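You operate a simulated robot arm through the tools that you are given. There is no shell and no other tool. Be economical: measure what you need, move in short steps, check, and stop when the job is done.

You are at the controls of a simulated robot arm. One attempt, no reset.

TASK
Clear the rigs: vent and free the pouch, wind the wheel to zero, swing the spout aside.
Fine: Vent first; the pouch goes in the green tray; shut the trough grid.

Only the result counts: the job must be done as asked and must still hold three seconds after the hand-in. Knocking over, shifting, dropping, spilling or breaking anything else fails it.

THE ROBOT
A 6-joint arm with a two-finger gripper, on a carriage that runs on a rail from [0, 1.024] to [0, -1.316] (x, y) and turns from -2.967 to 2.845 rad about z. Base frame: it is fixed where the carriage stands at the start and does not move with it; the origin is on the floor, on the carriage's upright axis, x ahead of it, y to its left, z up. Lengths are in m, angles in rad, forces in N, time in s.
With the tool pointing down near the work surface it reaches from about 0.2 to 0.96 m from the robot's upright axis, wherever it stands. Its first joint turns from -2.897 to 2.897 rad. Places, roughly: gauge box [0.9, 0.1, 0.9]; inside of the green tray [0.7, 0.2, 0.8]; seal lever [0.9, 0.2, 1]; spout [0.8, -0.7, 1]; star wheel [0.7, -0.6, 0.9]; trough grid [0.8, -0.2, 1]; vent key [0.9, 0, 0.9]. Payload 5 kg.
The tool frame sits at the grasp point between the pads (the TCP): z along the fingers, y along the line on which they close. The tips reach 0.03 m beyond it. The gripper opens to 0.176 m. The gripper's body begins 0.153 m behind the TCP.
Orientation is told as [roll, pitch, yaw] about the base's x, y, z axes, in that order, counted from this pose: with the fingers straight down and closing along the base's y, the tool's x points along the base's -x, its y along +y and its z along -z.

THE INTERFACE
- The arm moves only by the tool send_rows. Its arguments are lists of equal length, an entry for each row: "offset": the shift along the tool's x, y, z in units of 30 mm (1.0 is 30 mm), a list of three; "dr": the turn, a rotation vector about the tool's x, y, z in units of 4 degrees (1.0 is 4 degrees), a list of three; "jaw": the opening in per cent of the stroke, from 0 (shut) to 100 (fully open). In form: {"offset": [[dx, dy, dz], ...], "dr": [[rx, ry, rz], ...], "jaw": [jaw, ...]}. A call has 1 to 12 rows; each row shifts and turns the commanded pose from where the row before left it, along the tool's axes as they then stand. A call with a number of a shift or a turn outside -1 to 1 is refused whole. A row lasts 0.2 s, in which the tool goes at most 0.05 m and 0.15 rad; a call with a longer step from one row to the next is refused whole, and so is a gripper value outside its range. Where a pose cannot be reached the arm comes as near as it can. A force on the tool above 90 N (or 10 N above the force at the start of the call, whichever is more), or a blocked arm, ends the call early, and 0.2 s more pass. Each finger halts on what it meets, pressing with about 45 N; the grip force reading is that of the motor and also rises with nothing between the fingers. The clock runs only during rows and for 0.2 s after the last one: add rows that do not move to give the fingers time. The reply holds the time, the measured pose of the TCP, the force on the tool along the base axes, the opening and the grip force, in the units named above and with some noise, with the torque about the TCP (base axes, N m) and any sound that the robot's microphone picked up, and new pictures: "views" is both (left out), scene, wrist or none.
- Cameras (640 x 400 px; columns grow to the right, rows downward): "scene" is now at [0.0514, 0.1654, 1.6184]; the picture's right is [-0.52, -0.85, 0.00], its down [-0.55, 0.34, -0.76] and it looks along [0.65, -0.40, -0.65] (base axes); focal length 252 px, centre (320, 200). "wrist" rides on the gripper at [0.067, -0.009, -0.183] in the tool frame; the picture's right is [0.14, 0.99, 0.00], its down [-0.92, 0.13, -0.36] and it looks along [-0.36, 0.05, 0.93] (tool axes); focal length 251 px, centre (320, 200). There is no depth. A picture from a camera that has moved, and an enlarged one, comes with that camera's place and axes in the base frame and with its lens.
- lift_body(by): slides the trunk up (or, below 0, down) by that many m; the arm and the scene camera ride with it, the base frame stays. It gives what a move gives, with no picture.
- base_move(legs): drives the robot by 1 to 6 legs, each [ahead, left, turn to the left] in m, m and rad, along the robot's own axes; the way and the turn of a leg run together, so that a leg with both is an arc; at most 1.5 m and 3.142 rad a leg. The arm and the cameras ride along, it lands a little off, and it stops where it bumps. It keeps to its track: a leg is cut to what the track allows. It gives what a move gives, and a new picture of the scene camera.
- head_to(pan, tilt): turns the head with the scene camera to pan (to the left, within 2.094 rad either way) and tilt (down, from -0.506 to 1.204), counted from straight ahead of the robot. It gives what a move gives, and a new picture of the scene camera.
- enlarge(camera, box): a new picture of the part [left, top, right, bottom] of that camera's present view, enlarged. The clock stands still meanwhile.
- close_job(): hands the job in; it is judged then, once.

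Go step by step. Nothing tells you exact positions but the pictures and the camera data: compare them with the known pose of the tool, close in by small moves and look again before you grip or let go. The budget is 120 turns and 260 pictures, counting those below and the enlarged ones. Unless the task says otherwise, let go and move clear before handing in.

The tools are called after ">>>" as a command line: name --argument value ..., lists and objects as JSON in quotes. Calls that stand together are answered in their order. send_rows: Moves the arm, as the interface text tells. Its arguments: {"type":"object","properties":{"offset":{"type":"array","items":{"type":"array","items":{"type":"number"}}},"dr":{"type":"array","items":{"type":"array","items":{"type":"number"}}},"jaw":{"type":"array","items":{"type":"number"}},"views":{"type":"string","enum":["both","scene","wrist","none"]}},"required":["offset","dr","jaw"]} The other tools are called the same way: lift_body (by) slides the trunk up or down; base_move (legs) drives the base; head_to (pan, tilt) turns the head that bears the scene camera; enlarge (camera, box) takes an enlarged picture of a part of a camera's view; close_job () hands the job in.

At the start:

```text
time_s: 0.0
position: [0.5218, -0.3286, 1.2854]
tcp_rot: [0.0, 0.0, 0.0]
contact_force: [-0.2, 0.3, 0.0]
wrist_torque: [-0.01, 0.03, -0.01]
width: 0.1759
finger_force: 0.1
trunk travel left (down, up): [-0.175, 0.175]
robot x, y, heading: [0.0024, -0.0001, 0.003]
head pan, tilt: [-0.548, 0.703]
```

scene: 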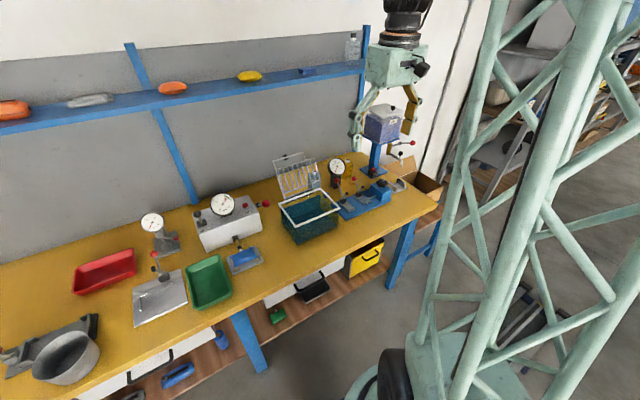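
wrist: 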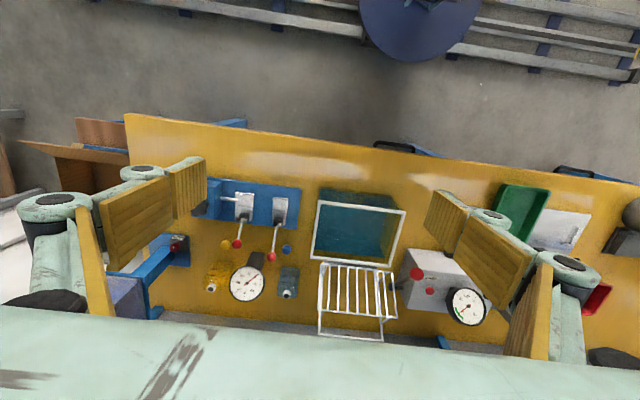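

I see a bench with several rigs: a gauge box, a trough with an open grid, a blue pouch, a tray and a spout tank. I'll take closer looks first.

>>> enlarge --camera "scene" --box '[120, 180, 280, 330]'

>>> enlarge --camera "scene" --box '[270, 90, 440, 250]'

>>> enlarge --camera "wrist" --box '[150, 160, 420, 350]'

```text
2.67 times, centred on (200, 255) of scene
camera zoom: at [0.0514, 0.1654, 1.6184], right [-0.52, -0.85, 0.0], down [-0.55, 0.34, -0.76], along [0.65, -0.4, -0.65], focal length 671 px, centre (640, 53)
```

zoom: 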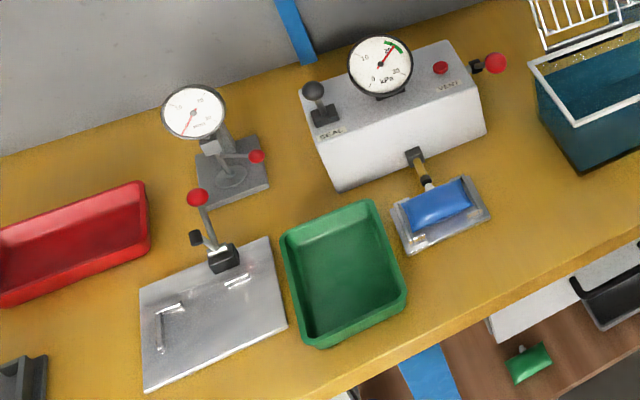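

```text
2.50 times, centred on (355, 170) of scene
camera zoom: at [0.0514, 0.1654, 1.6184], right [-0.52, -0.85, 0.0], down [-0.55, 0.34, -0.76], along [0.65, -0.4, -0.65], focal length 629 px, centre (232, 275)
```

zoom: 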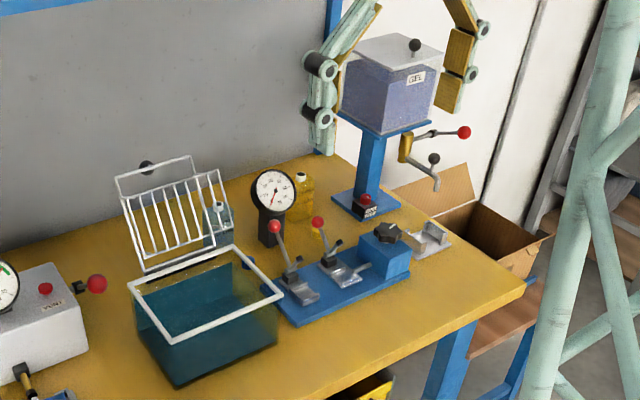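

```text
2.11 times, centred on (285, 255) of wrist
camera zoom: at [0.4553, -0.3371, 1.4686], right [-0.14, 0.99, 0.0], down [0.92, 0.13, 0.36], along [0.36, 0.05, -0.93], focal length 529 px, centre (394, 84)
```

zoom: 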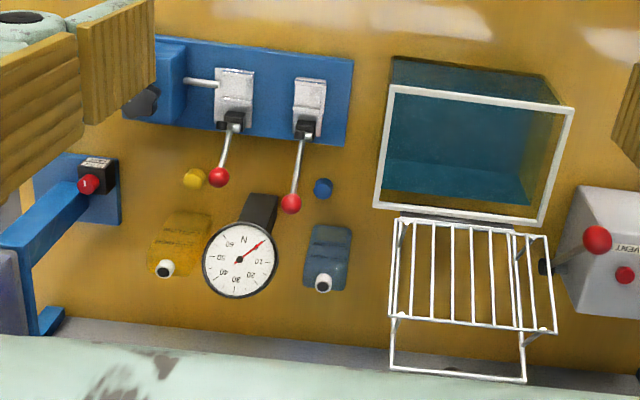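

I'll bring the wrist camera over the gauge box to look at it closely.

>>> send_rows --offset '[[0, 1, 0], [0, 1, 0], [0, 1, 0], [0, 1, 0], [0, 1, 0], [0, 1, 0], [0, 1, 0], [0, 1, 0], [0, 1, 0], [0, 1, 0], [0, 1, 0], [0, 1, 0]]' --dr '[[0, 0, 0], [0, 0, 0], [0, 0, 0], [0, 0, 0], [0, 0, 0], [0, 0, 0], [0, 0, 0], [0, 0, 0], [0, 0, 0], [0, 0, 0], [0, 0, 0], [0, 0, 0]]' --jaw '[60, 60, 60, 60, 60, 60, 60, 60, 60, 60, 60, 60]'

>>> enlarge --camera "wrist" --box '[160, 100, 480, 330]'

```text
time_s: 2.6
position: [0.5227, 0.0309, 1.2834]
tcp_rot: [0.0, 0.0, 0.0]
contact_force: [0.1, -0.1, -0.1]
wrist_torque: [0.03, 0.01, -0.01]
width: 0.1059
finger_force: 0.0
trunk travel left (down, up): [-0.175, 0.175]
robot x, y, heading: [-0.0003, -0.0026, 0.001]
head pan, tilt: [-0.548, 0.703]
camera scene: at [0.0502, 0.1615, 1.6206], right [-0.56, -0.83, 0.0], down [-0.52, 0.35, -0.78], along [0.65, -0.44, -0.63], focal length 252 px, centre (320, 200)
camera wrist: at [0.4557, 0.0211, 1.4681], right [-0.14, 0.99, 0.0], down [0.92, 0.13, 0.36], along [0.36, 0.05, -0.93], focal length 251 px, centre (320, 200)
```

scene: 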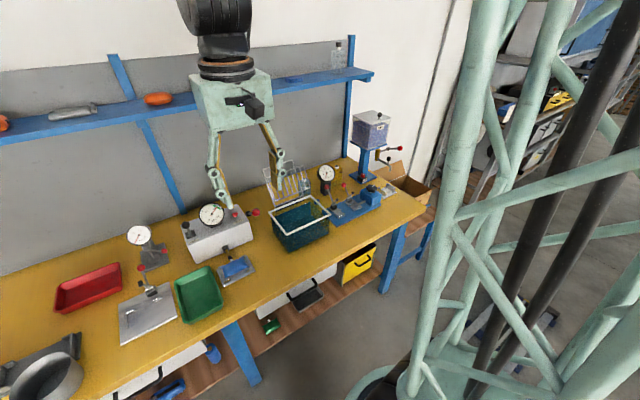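
wrist: 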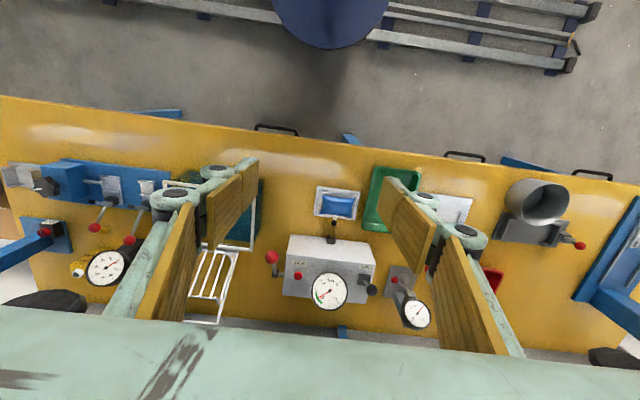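

```text
1.74 times, centred on (320, 215) of wrist
camera zoom: at [0.4557, 0.0211, 1.4681], right [-0.14, 0.99, 0.0], down [0.92, 0.13, 0.36], along [0.36, 0.05, -0.93], focal length 437 px, centre (320, 174)
```

zoom: 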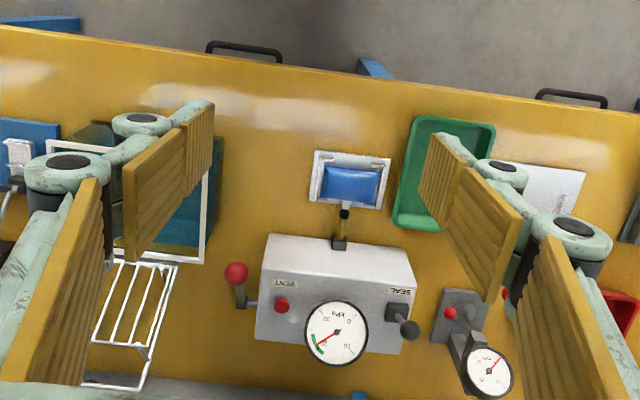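

The gauge box has a red button by "VENT", a red-ball lever on its right side, and a black SEAL lever. I'll go closer to tell what each one is.

>>> send_rows --offset '[[-0.9, 0, 1], [-0.9, 0, 1], [-0.9, 0, 1], [0, 0, 1], [0, 0, 1], [0, 0, 0.5]]' --dr '[[0, 0, 0], [0, 0, 0], [0, 0, 0], [0, 0, 0], [0, 0, 0], [0, 0, 0]]' --jaw '[100, 100, 100, 100, 100, 100]' --views "none"

>>> enlarge --camera "wrist" --box '[180, 130, 460, 330]'

>>> head_to --pan 0.0 --tilt 0.7

>>> enlarge --camera "scene" --box '[260, 120, 460, 260]'

```text
time_s: 4.0
position: [0.6036, 0.0315, 1.1205]
tcp_rot: [0.001, 0.001, 0.0]
contact_force: [1.3, -0.2, -0.4]
wrist_torque: [0.04, 0.01, 0.0]
width: 0.1759
finger_force: 0.0
trunk travel left (down, up): [-0.175, 0.175]
robot x, y, heading: [-0.0015, 0.0025, -0.006]
head pan, tilt: [-0.548, 0.703]
```

```text
2.00 times, centred on (320, 230) of wrist
camera zoom: at [0.5374, 0.0226, 1.3038], right [-0.14, 0.99, 0.0], down [0.92, 0.13, 0.36], along [0.36, 0.05, -0.93], focal length 503 px, centre (320, 140)
```

zoom: 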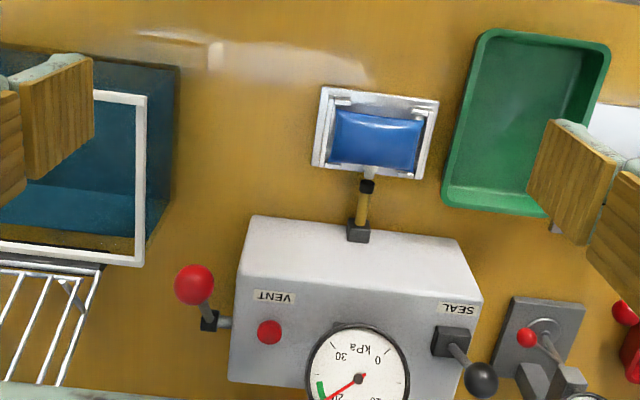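

```text
time_s: 5.0
position: [0.6039, 0.0317, 1.1216]
tcp_rot: [0.001, 0.0, -0.002]
contact_force: [-0.3, 0.1, 0.1]
wrist_torque: [0.02, -0.03, -0.01]
width: 0.1762
finger_force: 0.0
trunk travel left (down, up): [-0.175, 0.175]
robot x, y, heading: [-0.0009, -0.0004, -0.0]
head pan, tilt: [0.0, 0.7]
camera scene: at [0.0639, 0.2095, 1.6187], right [0.0, -1.0, 0.0], down [-0.64, 0.0, -0.77], along [0.77, 0.0, -0.64], focal length 252 px, centre (320, 200)
```

scene: 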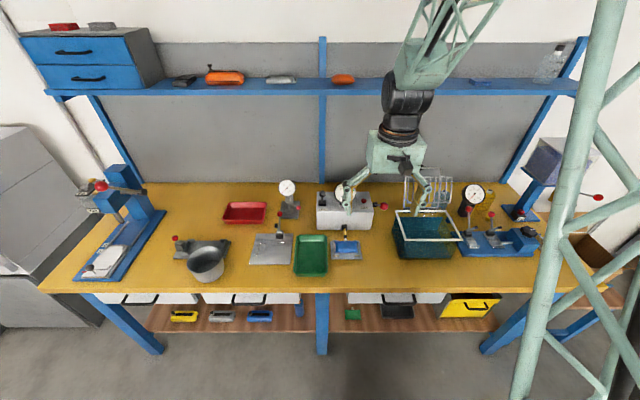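

```text
2.86 times, centred on (360, 190) of scene
camera zoom: at [0.0639, 0.2095, 1.6187], right [0.0, -1.0, 0.0], down [-0.64, 0.0, -0.77], along [0.77, 0.0, -0.64], focal length 719 px, centre (206, 229)
```

zoom: 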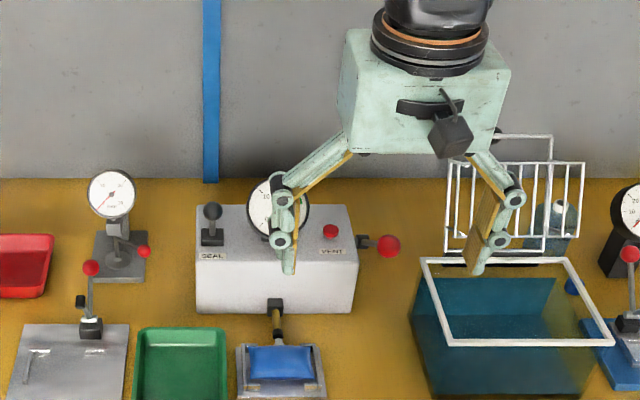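

The "VENT" label sits in front of the red button at about (0.896, 0.022, 0.918), so I take that button to be the vent key. I'll close the fingers and turn the gripper 90° so it clears the gauge dial.

>>> send_rows --offset '[[0, 0, 0], [0, 0, 0], [0, 0, 0], [0, 0, 0], [0, 0, 0], [0, 0, 0], [0, 0, 0], [0, 0, 0], [0, 0, 0], [0, 0, 0], [0, 0, 0], [0, 0, 0]]' --dr '[[0, 0, -1], [0, 0, -1], [0, 0, -1], [0, 0, -1], [0, 0, -1], [0, 0, -1], [0, 0, -1], [0, 0, -1], [0, 0, -1], [0, 0, -1], [0, 0, -1], [0, 0, -1]]' --jaw '[0, 0, 0, 0, 0, 0, 0, 0, 0, 0, 0, 0]' --views "none"

>>> send_rows --offset '[[0, 0, 0], [0, 0, 0], [0, 0, 0], [0, 0, 0], [0, 0, 0], [0, 0, 0], [0, 0, 0], [0, 0, 0], [0, 0, 0], [0, 0, 0], [0, 0, 0]]' --dr '[[0, 0, -1], [0, 0, -1], [0, 0, -1], [0, 0, -1], [0, 0, -1], [0, 0, -1], [0, 0, -1], [0, 0, -1], [0, 0, -1], [0, 0, -1], [0, 0, -0.5]]' --jaw '[0, 0, 0, 0, 0, 0, 0, 0, 0, 0, 0]' --views "both"

```text
time_s: 7.6
position: [0.6019, 0.0324, 1.1206]
tcp_rot: [0.0, 0.0, 0.838]
contact_force: [0.3, -0.4, 0.7]
wrist_torque: [0.02, 0.02, -0.02]
width: 0.0
finger_force: 44.9
trunk travel left (down, up): [-0.175, 0.175]
robot x, y, heading: [-0.0017, 0.0013, 0.003]
head pan, tilt: [0.0, 0.7]
```

```text
time_s: 10.0
position: [0.6038, 0.0317, 1.1193]
tcp_rot: [0.001, 0.0, 1.572]
contact_force: [0.2, 0.1, 0.5]
wrist_torque: [0.01, 0.04, 0.04]
width: 0.0001
finger_force: 45.3
trunk travel left (down, up): [-0.175, 0.175]
robot x, y, heading: [-0.0014, 0.0032, -0.001]
head pan, tilt: [0.0, 0.7]
camera scene: at [0.064, 0.2096, 1.6186], right [0.0, -1.0, 0.0], down [-0.64, 0.0, -0.76], along [0.76, 0.0, -0.64], focal length 252 px, centre (320, 200)
camera wrist: at [0.6126, -0.0346, 1.3031], right [-0.99, -0.14, 0.0], down [-0.13, 0.92, 0.36], along [-0.05, 0.36, -0.93], focal length 251 px, centre (320, 200)
```

scene: 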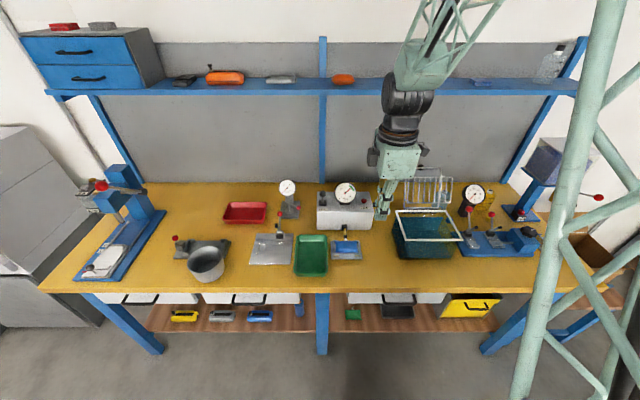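
wrist: 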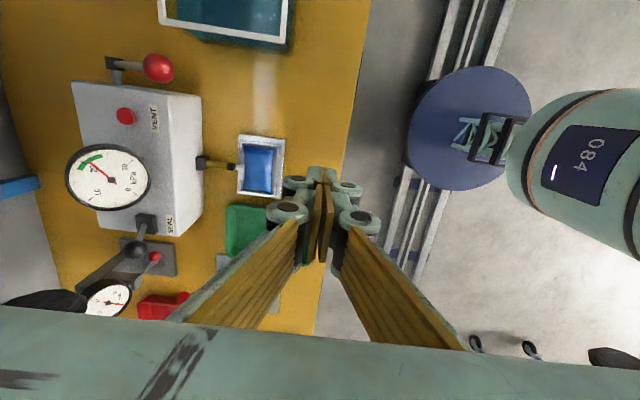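

The fingers are shut and turned. I'll zoom on the box from the scene camera now that the view is clear.

>>> enlarge --camera "scene" --box '[300, 170, 400, 265]'

>>> enlarge --camera "wrist" --box '[50, 40, 290, 240]'

```text
4.21 times, centred on (350, 218) of scene
camera zoom: at [0.064, 0.2096, 1.6186], right [0.0, -1.0, 0.0], down [-0.64, 0.0, -0.76], along [0.76, 0.0, -0.64], focal length 1059 px, centre (194, 126)
```

zoom: 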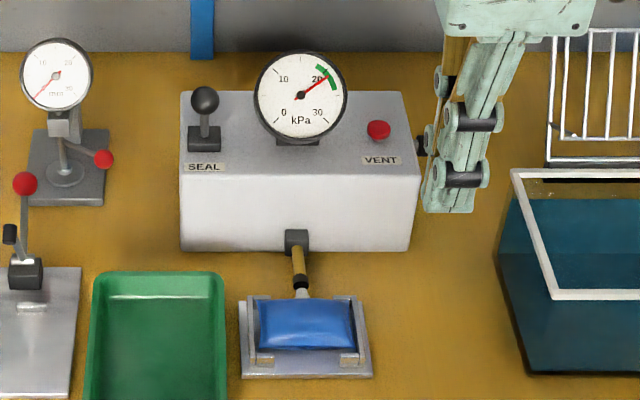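

```text
2.00 times, centred on (170, 140) of wrist
camera zoom: at [0.6126, -0.0346, 1.3031], right [-0.99, -0.14, 0.0], down [-0.13, 0.92, 0.36], along [-0.05, 0.36, -0.93], focal length 503 px, centre (620, 320)
```

zoom: 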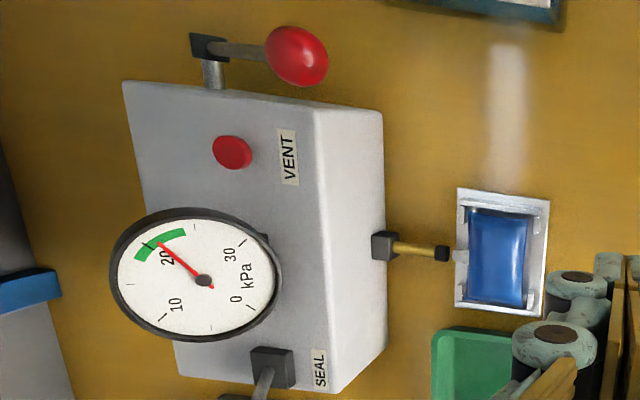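

Next I move above the VENT button, staying at height.

>>> send_rows --offset '[[0, -0.97, 0], [0, -0.97, 0], [0, -0.97, 0], [0, -0.97, 0], [0.05, -0.97, 0], [0.05, -0.97, 0], [0.05, -0.97, 0], [0.05, -0.97, 0], [0.05, -0.97, 0], [0.05, -0.97, 0]]' --dr '[[0, 0, 0], [0, 0, 0], [0, 0, 0], [0, 0, 0], [0, 0, 0], [0, 0, 0], [0, 0, 0], [0, 0, 0], [0, 0, 0], [0, 0, 0]]' --jaw '[0, 0, 0, 0, 0, 0, 0, 0, 0, 0]'

>>> enlarge --camera "wrist" --box '[240, 100, 440, 230]'

>>> enlarge --camera "scene" --box '[300, 140, 400, 235]'

```text
time_s: 12.2
position: [0.8948, 0.0255, 1.1202]
tcp_rot: [0.0, 0.001, 1.572]
contact_force: [-0.7, -0.4, -0.7]
wrist_torque: [0.01, -0.02, 0.01]
width: 0.0001
finger_force: 44.7
trunk travel left (down, up): [-0.175, 0.175]
robot x, y, heading: [-0.0001, -0.0027, 0.001]
head pan, tilt: [0.0, 0.7]
camera scene: at [0.0637, 0.2096, 1.6186], right [0.0, -1.0, 0.0], down [-0.64, 0.0, -0.76], along [0.76, 0.0, -0.64], focal length 252 px, centre (320, 200)
camera wrist: at [0.9032, -0.0418, 1.3038], right [-0.99, -0.14, 0.0], down [-0.13, 0.92, 0.36], along [-0.05, 0.36, -0.93], focal length 251 px, centre (320, 200)
```

scene: 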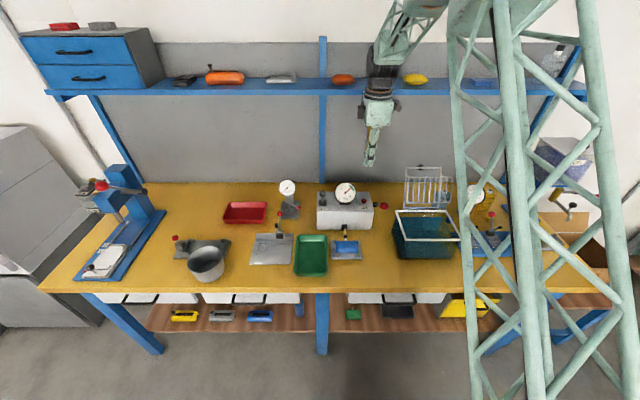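
wrist: 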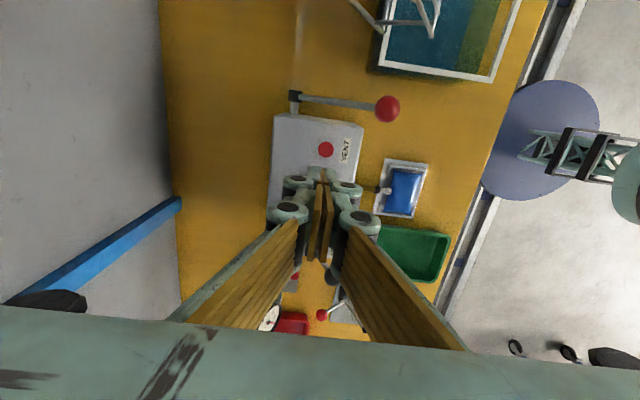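

```text
3.08 times, centred on (340, 165) of wrist
camera zoom: at [0.9032, -0.0418, 1.3038], right [-0.99, -0.14, 0.0], down [-0.13, 0.92, 0.36], along [-0.05, 0.36, -0.93], focal length 774 px, centre (258, 308)
```

zoom: 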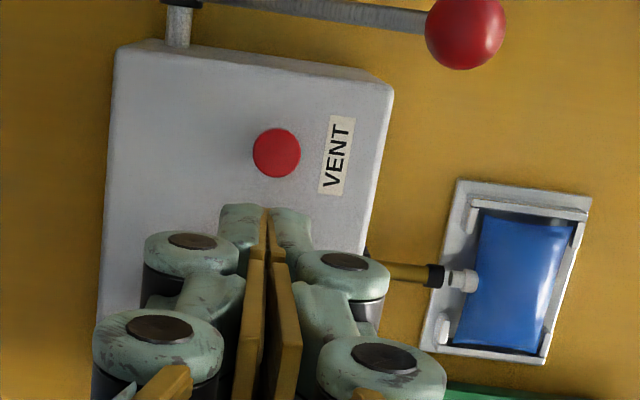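

```text
4.21 times, centred on (350, 188) of scene
camera zoom: at [0.0637, 0.2096, 1.6186], right [0.0, -1.0, 0.0], down [-0.64, 0.0, -0.76], along [0.76, 0.0, -0.64], focal length 1059 px, centre (194, 253)
```

zoom: 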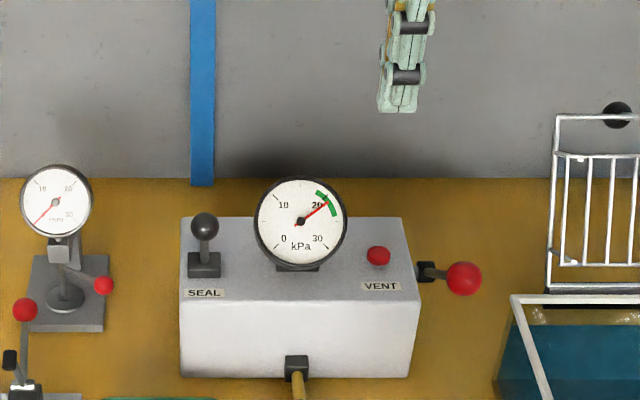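

Button is refined to about (0.887, 0.020). I correct the position and come down most of the way.

>>> send_rows --offset '[[0.18, 0.23, 1], [0, 0, 1], [0, 0, 1], [0, 0, 1], [0, 0, 0.3]]' --dr '[[0, 0, 0], [0, 0, 0], [0, 0, 0], [0, 0, 0], [0, 0, 0]]' --jaw '[0, 0, 0, 0, 0]'

>>> enlarge --camera "wrist" --box '[240, 100, 440, 230]'

>>> enlarge --camera "scene" --box '[300, 140, 400, 235]'

```text
time_s: 13.4
position: [0.8873, 0.0163, 0.9906]
tcp_rot: [-0.001, -0.002, 1.571]
contact_force: [0.1, -0.9, -0.8]
wrist_torque: [-0.01, 0.06, -0.01]
width: 0.0002
finger_force: 44.7
trunk travel left (down, up): [-0.175, 0.175]
robot x, y, heading: [-0.0014, 0.0002, -0.002]
head pan, tilt: [0.0, 0.7]
camera scene: at [0.0644, 0.2096, 1.6186], right [0.0, -1.0, 0.0], down [-0.64, 0.0, -0.76], along [0.76, 0.0, -0.64], focal length 252 px, centre (320, 200)
camera wrist: at [0.8966, -0.05, 1.1736], right [-0.99, -0.14, 0.0], down [-0.13, 0.92, 0.36], along [-0.05, 0.36, -0.93], focal length 251 px, centre (320, 200)
```

scene: 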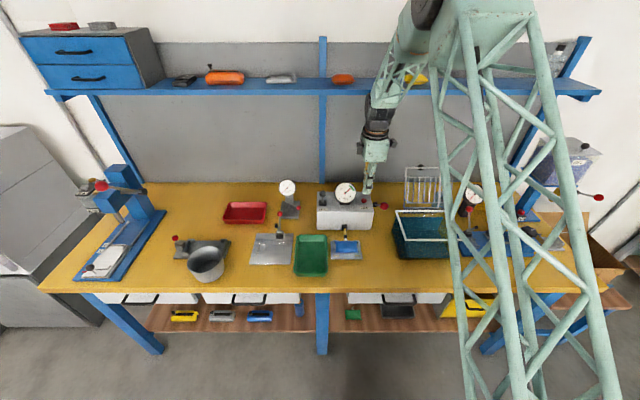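
wrist: 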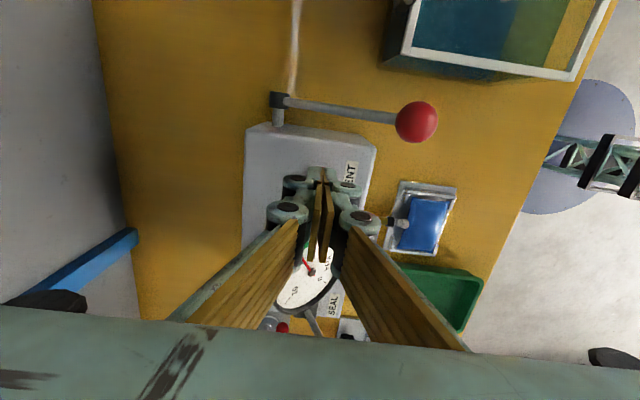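

```text
3.08 times, centred on (340, 165) of wrist
camera zoom: at [0.8966, -0.05, 1.1736], right [-0.99, -0.14, 0.0], down [-0.13, 0.92, 0.36], along [-0.05, 0.36, -0.93], focal length 774 px, centre (258, 308)
```

zoom: 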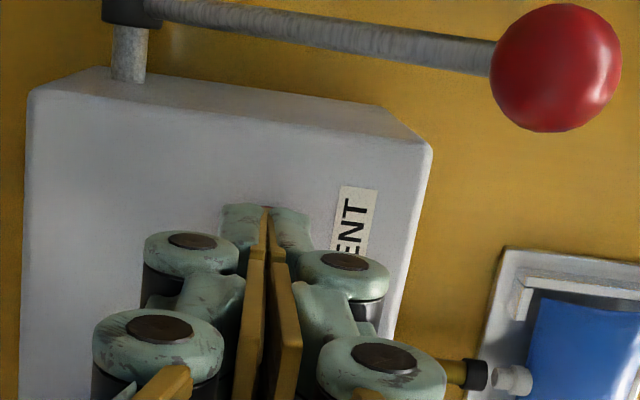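

```text
4.21 times, centred on (350, 188) of scene
camera zoom: at [0.0644, 0.2096, 1.6186], right [0.0, -1.0, 0.0], down [-0.64, 0.0, -0.76], along [0.76, 0.0, -0.64], focal length 1059 px, centre (194, 253)
```

zoom: 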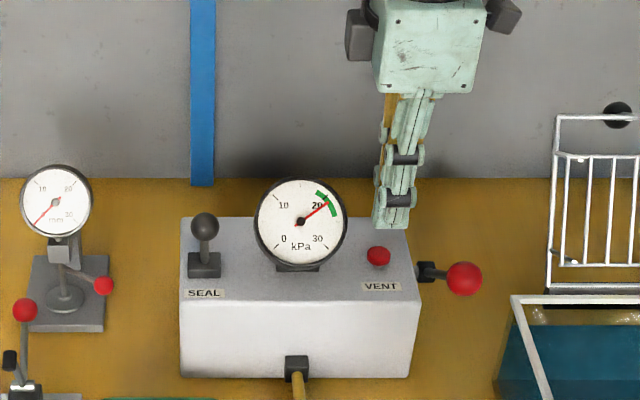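

The tip is nearly above the button. I shift 6 mm toward +y and press down in small steps.

>>> send_rows --offset '[[-0.2, 0, 0.4], [0, 0, 0.4], [0, 0, 0.2], [0, 0, 0.2], [0, 0, 0.1], [0, 0, 0.1], [0, 0, 0.1], [0, 0, 0.1]]' --dr '[[0, 0, 0], [0, 0, 0], [0, 0, 0], [0, 0, 0], [0, 0, 0], [0, 0, 0], [0, 0, 0], [0, 0, 0]]' --jaw '[0, 0, 0, 0, 0, 0, 0, 0]' --views "none"

>>> enlarge --camera "scene" --box '[300, 140, 400, 235]'

```text
time_s: 15.2
position: [0.8879, 0.0223, 0.9446]
tcp_rot: [0.0, 0.002, 1.57]
contact_force: [0.0, -0.5, 11.4]
wrist_torque: [-0.02, 0.02, 0.03]
width: 0.0059
finger_force: 45.5
trunk travel left (down, up): [-0.175, 0.175]
robot x, y, heading: [0.0027, 0.0014, 0.002]
head pan, tilt: [0.0, 0.7]
heard: click
```

```text
4.21 times, centred on (350, 188) of scene
camera zoom: at [0.0634, 0.2096, 1.6188], right [0.0, -1.0, 0.0], down [-0.64, 0.0, -0.77], along [0.77, 0.0, -0.64], focal length 1059 px, centre (194, 253)
```

zoom: 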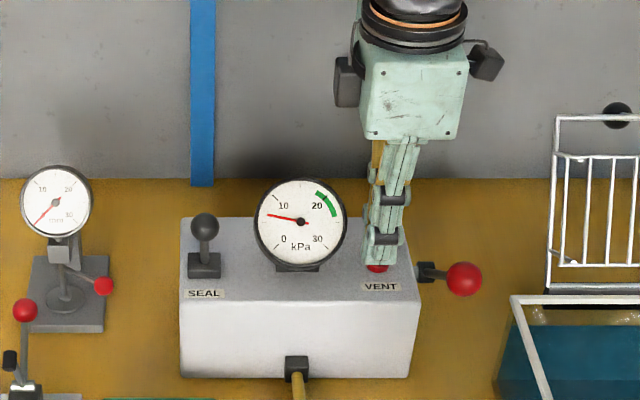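

The click vents it and the gauge is falling. I keep holding the button until it reads zero.

>>> send_rows --offset '[[0, 0, 0], [0, 0, 0], [0, 0, 0], [0, 0, 0], [0, 0, 0], [0, 0, 0], [0, 0, 0], [0, 0, 0]]' --dr '[[0, 0, 0], [0, 0, 0], [0, 0, 0], [0, 0, 0], [0, 0, 0], [0, 0, 0], [0, 0, 0], [0, 0, 0]]' --jaw '[0, 0, 0, 0, 0, 0, 0, 0]' --views "none"

>>> enlarge --camera "scene" --box '[300, 170, 400, 265]'

```text
time_s: 17.0
position: [0.8869, 0.0217, 0.9436]
tcp_rot: [0.001, 0.001, 1.571]
contact_force: [2.9, -1.2, 12.8]
wrist_torque: [-0.01, -0.05, 0.01]
width: 0.0059
finger_force: 44.7
trunk travel left (down, up): [-0.175, 0.175]
robot x, y, heading: [0.001, -0.0005, 0.0]
head pan, tilt: [0.0, 0.7]
```

```text
4.21 times, centred on (350, 218) of scene
camera zoom: at [0.0633, 0.2096, 1.6187], right [0.0, -1.0, 0.0], down [-0.64, 0.0, -0.77], along [0.77, 0.0, -0.64], focal length 1059 px, centre (194, 126)
```

zoom: 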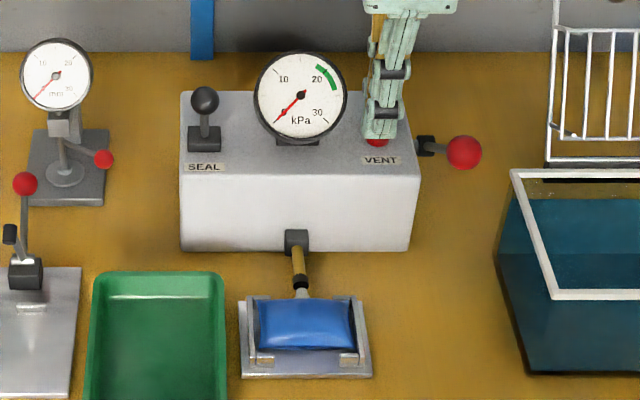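

The gauge reads 0. I lift off and go to a viewpoint in front of the seal lever.

>>> send_rows --offset '[[0, 0, -0.5], [0, 0, -1], [0, 0, -1], [0, 0, -1], [0, 0, -1], [0, 0, -1], [0, 1, 0], [-1, 1, 0], [-1, 1, 0], [-1, 1, 0], [-1, 0.5, 0], [-1, 0, 0]]' --dr '[[0, 0, 0], [0, 0, 0], [0, 0, 0], [0, 0, 0], [0, 0, 0], [0, 0, 0], [0, 0, 0], [0, 0, 0], [0, 0, 0], [0, 0, 0], [0, 0, 0], [0, 0, 0]]' --jaw '[0, 0, 0, 0, 0, 0, 0, 0, 0, 0, 0, 0]' --views "both"

>>> enlarge --camera "wrist" --box '[80, 60, 320, 220]'

>>> enlarge --camera "scene" --box '[300, 170, 400, 265]'

```text
time_s: 19.6
position: [0.7519, 0.1748, 1.1065]
tcp_rot: [0.0, 0.002, 1.571]
contact_force: [-0.2, -0.1, 0.2]
wrist_torque: [0.0, 0.01, 0.01]
width: 0.0
finger_force: 44.7
trunk travel left (down, up): [-0.175, 0.175]
robot x, y, heading: [-0.0001, 0.0011, 0.0]
head pan, tilt: [0.0, 0.7]
camera scene: at [0.0638, 0.2095, 1.6187], right [0.0, -1.0, 0.0], down [-0.64, 0.0, -0.77], along [0.77, 0.0, -0.64], focal length 252 px, centre (320, 200)
camera wrist: at [0.761, 0.1088, 1.2888], right [-0.99, -0.14, 0.0], down [-0.13, 0.92, 0.36], along [-0.05, 0.36, -0.93], focal length 251 px, centre (320, 200)
```

scene: 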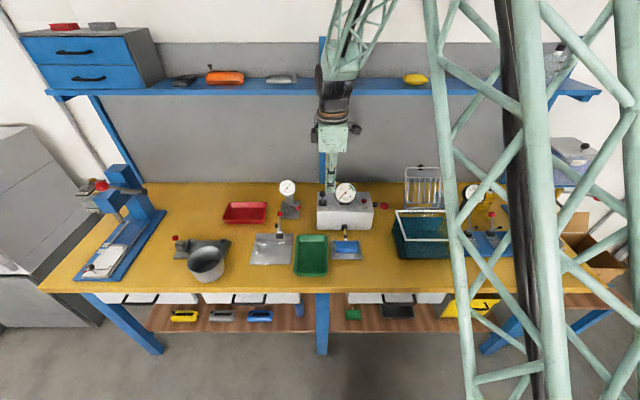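
wrist: 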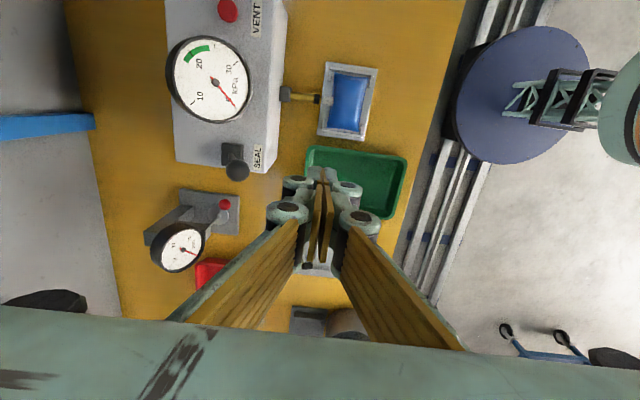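

```text
2.50 times, centred on (200, 140) of wrist
camera zoom: at [0.761, 0.1088, 1.2888], right [-0.99, -0.14, 0.0], down [-0.13, 0.92, 0.36], along [-0.05, 0.36, -0.93], focal length 629 px, centre (620, 350)
```

zoom: 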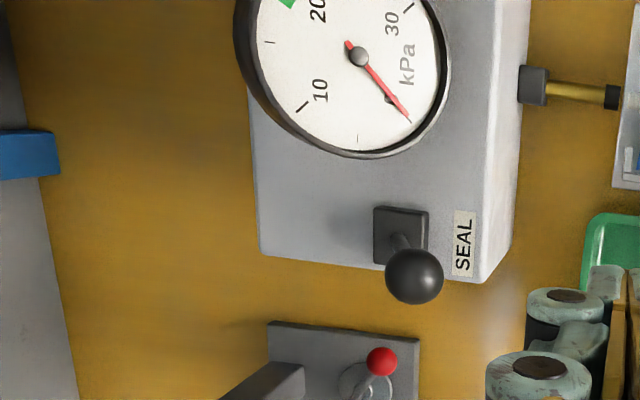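

```text
4.21 times, centred on (350, 218) of scene
camera zoom: at [0.0638, 0.2095, 1.6187], right [0.0, -1.0, 0.0], down [-0.64, 0.0, -0.77], along [0.77, 0.0, -0.64], focal length 1059 px, centre (194, 126)
```

zoom: 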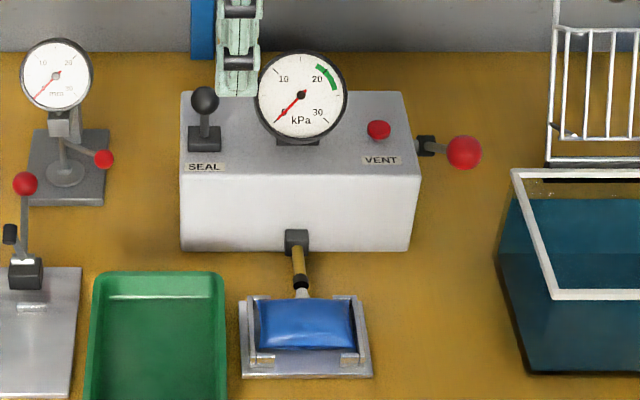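

The knob is at about (0.85, 0.199, 0.99), leaning toward me from its hub at x=0.88. I'll descend in front of it and push it away to +x.

>>> send_rows --offset '[[-0.8, 0, 1], [0, 0, 1], [0, 0, 1], [0, 0, 1], [0, -0.7, 0], [0, -0.5, 0], [0, -0.4, 0], [0, -0.4, 0], [0, -0.4, 0], [0, -0.4, 0]]' --dr '[[0, 0, 0], [0, 0, 0], [0, 0, 0], [0, 0, 0], [0, 0, 0], [0, 0, 0], [0, 0, 0], [0, 0, 0], [0, 0, 0], [0, 0, 0]]' --jaw '[0, 0, 0, 0, 0, 0, 0, 0, 0, 0]' --views "wrist"

>>> enlarge --camera "scene" --box '[300, 170, 400, 265]'

```text
time_s: 21.8
position: [0.8356, 0.1947, 0.9896]
tcp_rot: [0.0, 0.0, 1.571]
contact_force: [0.1, 0.7, -0.8]
wrist_torque: [0.02, 0.03, 0.02]
width: 0.0
finger_force: 44.8
trunk travel left (down, up): [-0.175, 0.175]
robot x, y, heading: [-0.0022, 0.0013, 0.002]
head pan, tilt: [0.0, 0.7]
camera wrist: at [0.8455, 0.1291, 1.1725], right [-0.99, -0.14, 0.0], down [-0.13, 0.92, 0.36], along [-0.05, 0.36, -0.93], focal length 251 px, centre (320, 200)
```

wrist: 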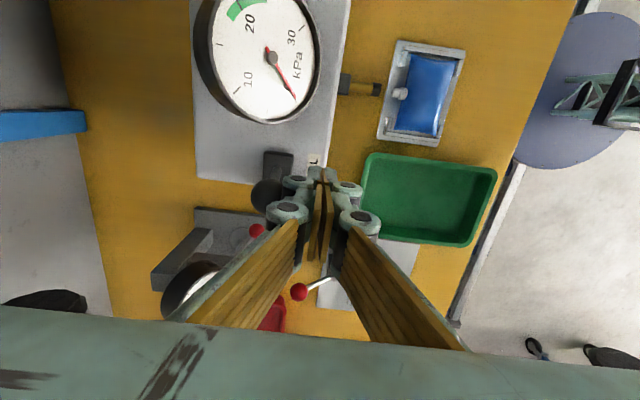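

```text
4.21 times, centred on (350, 218) of scene
camera zoom: at [0.0639, 0.2096, 1.6186], right [0.0, -1.0, 0.0], down [-0.64, 0.0, -0.76], along [0.76, 0.0, -0.64], focal length 1059 px, centre (194, 126)
```

zoom: 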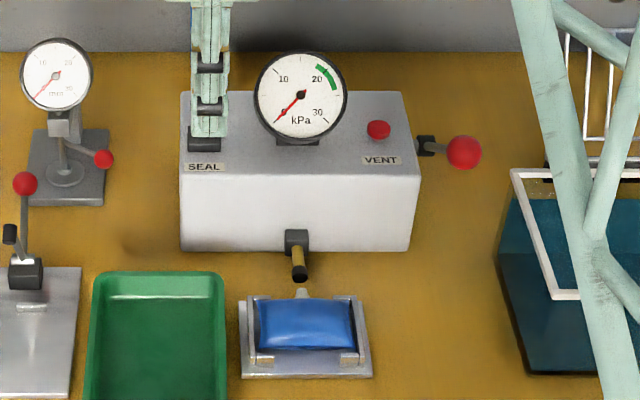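

The nozzle has already pulled back from the pouch. I push a bit further, then back off and check.

>>> send_rows --offset '[[0, -0.4, 0], [0, -0.4, 0], [0, -0.4, 0], [0, -0.3, 0], [0, 0, 0]]' --dr '[[0, 0, 0], [0, 0, 0], [0, 0, 0], [0, 0, 0], [0, 0, 0]]' --jaw '[0, 0, 0, 0, 0]' --views "none"

>>> send_rows --offset '[[0, 1, 0], [0, 1, 0], [0, 1, 0], [0, 1, 0], [0, 0, -1], [0, 0, -1]]' --dr '[[0, 0, 0], [0, 0, 0], [0, 0, 0], [0, 0, 0], [0, 0, 0], [0, 0, 0]]' --jaw '[0, 0, 0, 0, 0, 0]' --views "wrist"

>>> enlarge --camera "scene" --box '[300, 170, 400, 265]'

```text
time_s: 23.0
position: [0.8773, 0.1964, 0.988]
tcp_rot: [0.006, 0.003, 1.572]
contact_force: [-44.3, -4.3, 3.3]
wrist_torque: [0.0, -0.24, -0.04]
width: 0.0
finger_force: 44.1
trunk travel left (down, up): [-0.175, 0.175]
robot x, y, heading: [0.0018, 0.0003, 0.004]
head pan, tilt: [0.0, 0.7]
```

```text
time_s: 24.4
position: [0.7601, 0.1964, 1.0496]
tcp_rot: [0.001, 0.001, 1.57]
contact_force: [0.3, 0.9, 0.2]
wrist_torque: [-0.04, 0.09, 0.02]
width: 0.0
finger_force: 44.9
trunk travel left (down, up): [-0.175, 0.175]
robot x, y, heading: [-0.0001, 0.0025, 0.002]
head pan, tilt: [0.0, 0.7]
camera wrist: at [0.7702, 0.1297, 1.2326], right [-0.99, -0.14, 0.0], down [-0.13, 0.92, 0.36], along [-0.05, 0.36, -0.93], focal length 251 px, centre (320, 200)
```

wrist: 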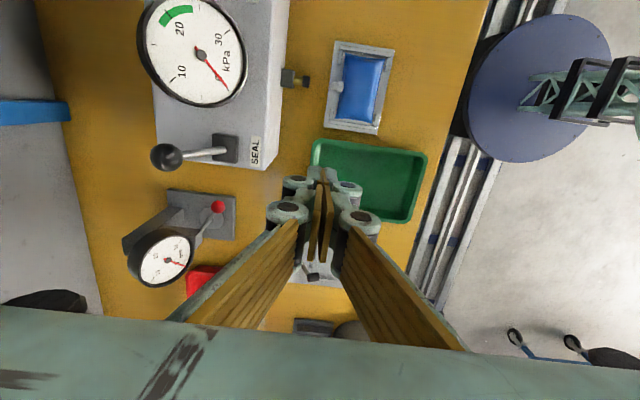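

```text
4.21 times, centred on (350, 218) of scene
camera zoom: at [0.0642, 0.2096, 1.6187], right [0.0, -1.0, 0.0], down [-0.64, 0.0, -0.76], along [0.76, 0.0, -0.64], focal length 1059 px, centre (194, 126)
```

zoom: 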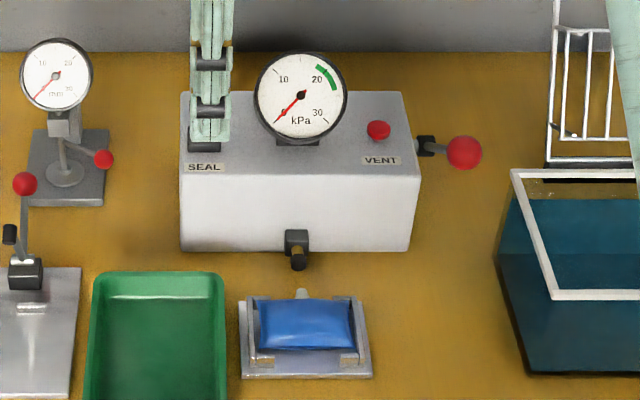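

The seal lever is thrown back and the pouch is free. I look closely at the pouch and its cradle.

>>> enlarge --camera "wrist" --box '[310, 30, 430, 150]'

>>> enlarge --camera "scene" --box '[320, 230, 370, 265]'

```text
3.33 times, centred on (370, 90) of wrist
camera zoom: at [0.7702, 0.1297, 1.2326], right [-0.99, -0.14, 0.0], down [-0.13, 0.92, 0.36], along [-0.05, 0.36, -0.93], focal length 838 px, centre (153, 567)
```

zoom: 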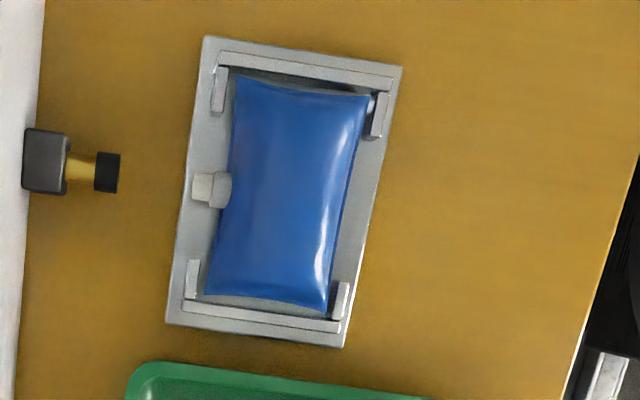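

```text
11.43 times, centred on (345, 248) of scene
camera zoom: at [0.0642, 0.2096, 1.6187], right [0.0, -1.0, 0.0], down [-0.64, 0.0, -0.76], along [0.76, 0.0, -0.64], focal length 2875 px, centre (34, -343)
```

zoom: 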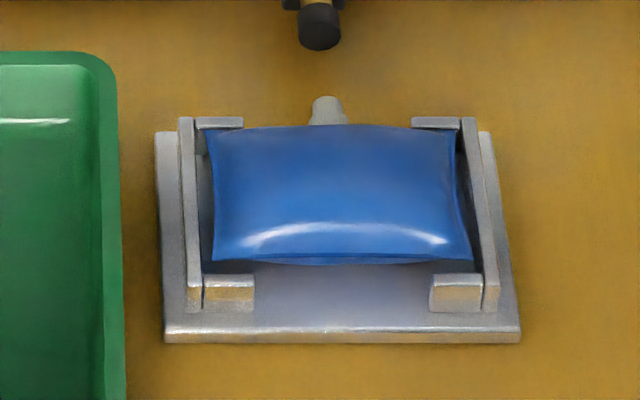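

The cradle is open at the middle of front and back, so I plan to grip the pouch along x. Clearance to the retracted nozzle looks tight, so I go lower for a better measurement.

>>> send_rows --offset '[[0, 0, 1], [0, 0, 1], [0.5, 0, 1], [0.5, 0, 0.5]]' --dr '[[0, 0, 0], [0, 0, 0], [0, 0, 0], [0, 0, 0]]' --jaw '[0, 0, 0, 0]' --views "wrist"

>>> enlarge --camera "wrist" --box '[260, 30, 400, 150]'

```text
time_s: 25.4
position: [0.7623, 0.1658, 0.9449]
tcp_rot: [-0.001, -0.001, 1.571]
contact_force: [0.0, 0.2, 0.1]
wrist_torque: [0.01, 0.04, 0.0]
width: 0.0
finger_force: 45.3
trunk travel left (down, up): [-0.175, 0.175]
robot x, y, heading: [-0.0021, 0.003, 0.0]
head pan, tilt: [0.0, 0.7]
camera wrist: at [0.7718, 0.0992, 1.1272], right [-0.99, -0.14, 0.0], down [-0.13, 0.92, 0.36], along [-0.05, 0.36, -0.93], focal length 251 px, centre (320, 200)
```

wrist: 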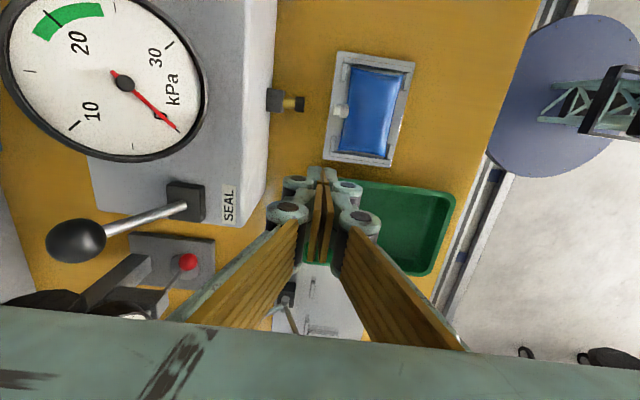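

```text
3.33 times, centred on (330, 90) of wrist
camera zoom: at [0.7718, 0.0992, 1.1272], right [-0.99, -0.14, 0.0], down [-0.13, 0.92, 0.36], along [-0.05, 0.36, -0.93], focal length 838 px, centre (287, 567)
```

zoom: 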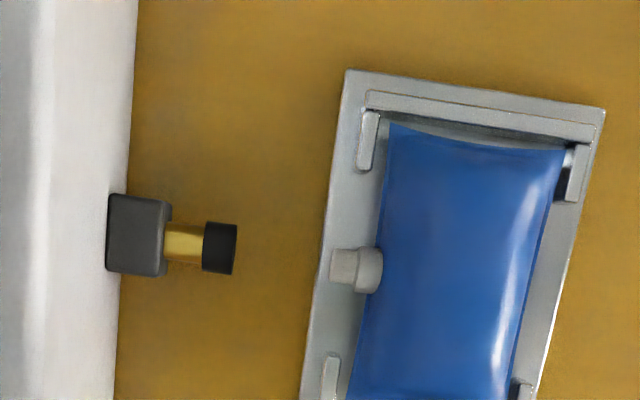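

Gap between the nozzle (x≈0.788) and the neck end (x≈0.7565) is about 30 mm, enough for a 10 mm fingertip. I position above the pouch at (0.7225, 0.105) with about 80 mm opening and descend partway.

>>> send_rows --offset '[[0.7, 0.44, 0], [0.7, 0.44, 0], [0.63, 0.45, 0], [0, 0, 0], [0, 0, 0.6], [0, 0, 0.6], [0, 0, 0.6], [0, 0, 0.3], [0, 0, 0]]' --dr '[[0, 0, 0], [0, 0, 0], [0, 0, 0], [0, 0, 0], [0, 0, 0], [0, 0, 0], [0, 0, 0], [0, 0, 0], [0, 0, 0]]' --jaw '[46, 46, 46, 46, 46, 46, 46, 46, 46]' --views "wrist"

>>> enlarge --camera "wrist" --box '[220, 60, 420, 200]'

>>> enlarge --camera "scene" --box '[310, 200, 380, 265]'

```text
time_s: 27.4
position: [0.723, 0.106, 0.881]
tcp_rot: [-0.001, 0.001, 1.57]
contact_force: [-0.1, -0.2, -0.7]
wrist_torque: [-0.02, 0.04, 0.0]
width: 0.081
finger_force: 0.1
trunk travel left (down, up): [-0.175, 0.175]
robot x, y, heading: [-0.0014, -0.0005, 0.0]
head pan, tilt: [0.0, 0.7]
camera wrist: at [0.732, 0.0398, 1.0626], right [-0.99, -0.14, 0.0], down [-0.13, 0.92, 0.36], along [-0.05, 0.36, -0.93], focal length 251 px, centre (320, 200)
```

wrist: 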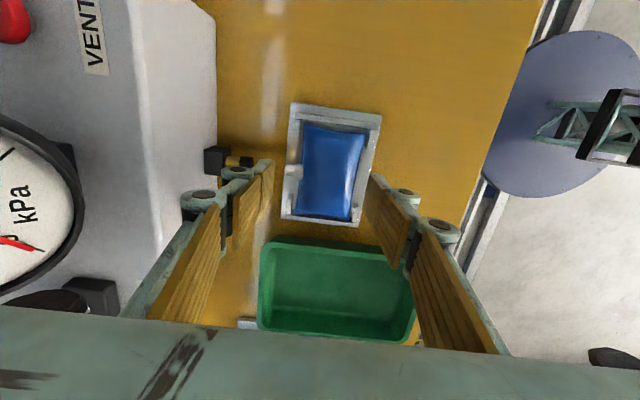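

```text
2.86 times, centred on (320, 130) of wrist
camera zoom: at [0.732, 0.0398, 1.0626], right [-0.99, -0.14, 0.0], down [-0.13, 0.92, 0.36], along [-0.05, 0.36, -0.93], focal length 718 px, centre (320, 400)
```

zoom: 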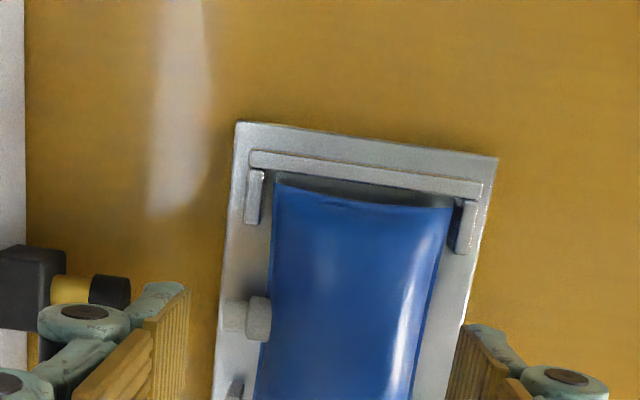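

```text
6.15 times, centred on (345, 232) of scene
camera zoom: at [0.0642, 0.2096, 1.6186], right [0.0, -1.0, 0.0], down [-0.64, 0.0, -0.76], along [0.76, 0.0, -0.64], focal length 1548 px, centre (166, 0)
```

zoom: 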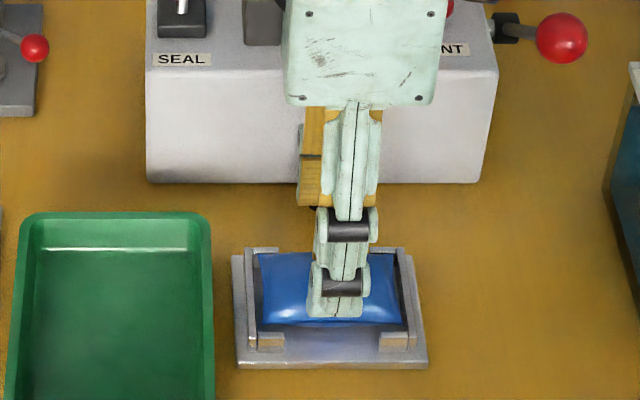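

Aligned in y, and the fingers straddle the pouch. I lower about 33 mm in small steps.

>>> send_rows --offset '[[0, 0, 0.3], [0, 0, 0.3], [0, 0, 0.2], [0, 0, 0.15], [0, 0, 0.1], [0, 0, 0]]' --dr '[[0, 0, 0], [0, 0, 0], [0, 0, 0], [0, 0, 0], [0, 0, 0], [0, 0, 0]]' --jaw '[46, 46, 46, 46, 46, 46]' --views "wrist"

>>> enlarge --camera "wrist" --box '[220, 80, 420, 220]'

>>> enlarge --camera "scene" --box '[310, 200, 380, 265]'

```text
time_s: 28.8
position: [0.7213, 0.1073, 0.848]
tcp_rot: [0.001, 0.001, 1.57]
contact_force: [-0.2, -0.1, -0.1]
wrist_torque: [-0.02, 0.01, 0.0]
width: 0.081
finger_force: 0.1
trunk travel left (down, up): [-0.175, 0.175]
robot x, y, heading: [0.002, 0.0, 0.0]
head pan, tilt: [0.0, 0.7]
camera wrist: at [0.731, 0.0408, 1.0317], right [-0.99, -0.14, 0.0], down [-0.13, 0.92, 0.36], along [-0.05, 0.36, -0.93], focal length 251 px, centre (320, 200)
```

wrist: 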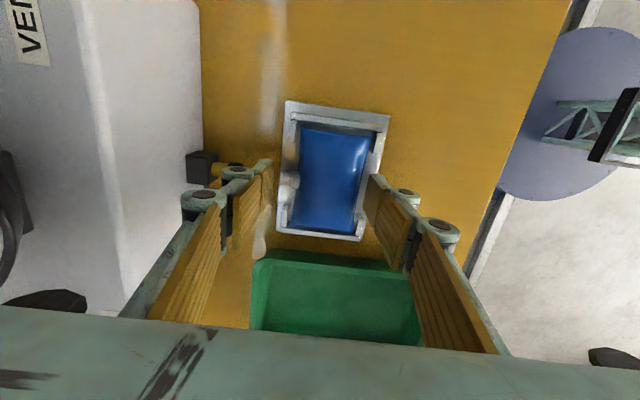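

```text
2.86 times, centred on (320, 150) of wrist
camera zoom: at [0.731, 0.0408, 1.0317], right [-0.99, -0.14, 0.0], down [-0.13, 0.92, 0.36], along [-0.05, 0.36, -0.93], focal length 718 px, centre (320, 343)
```

zoom: 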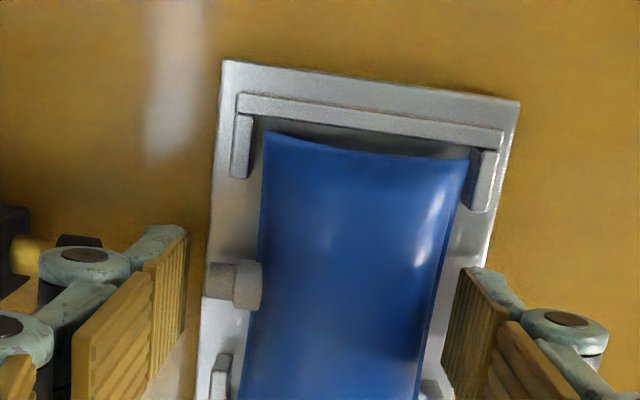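

```text
6.15 times, centred on (345, 232) of scene
camera zoom: at [0.0641, 0.2096, 1.6186], right [0.0, -1.0, 0.0], down [-0.64, 0.0, -0.76], along [0.76, 0.0, -0.64], focal length 1548 px, centre (166, 0)
```

zoom: 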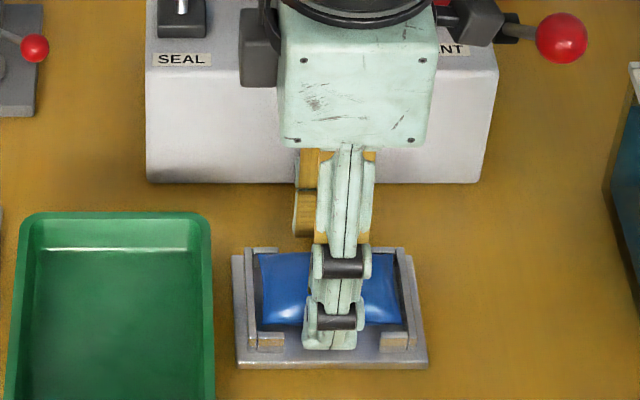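

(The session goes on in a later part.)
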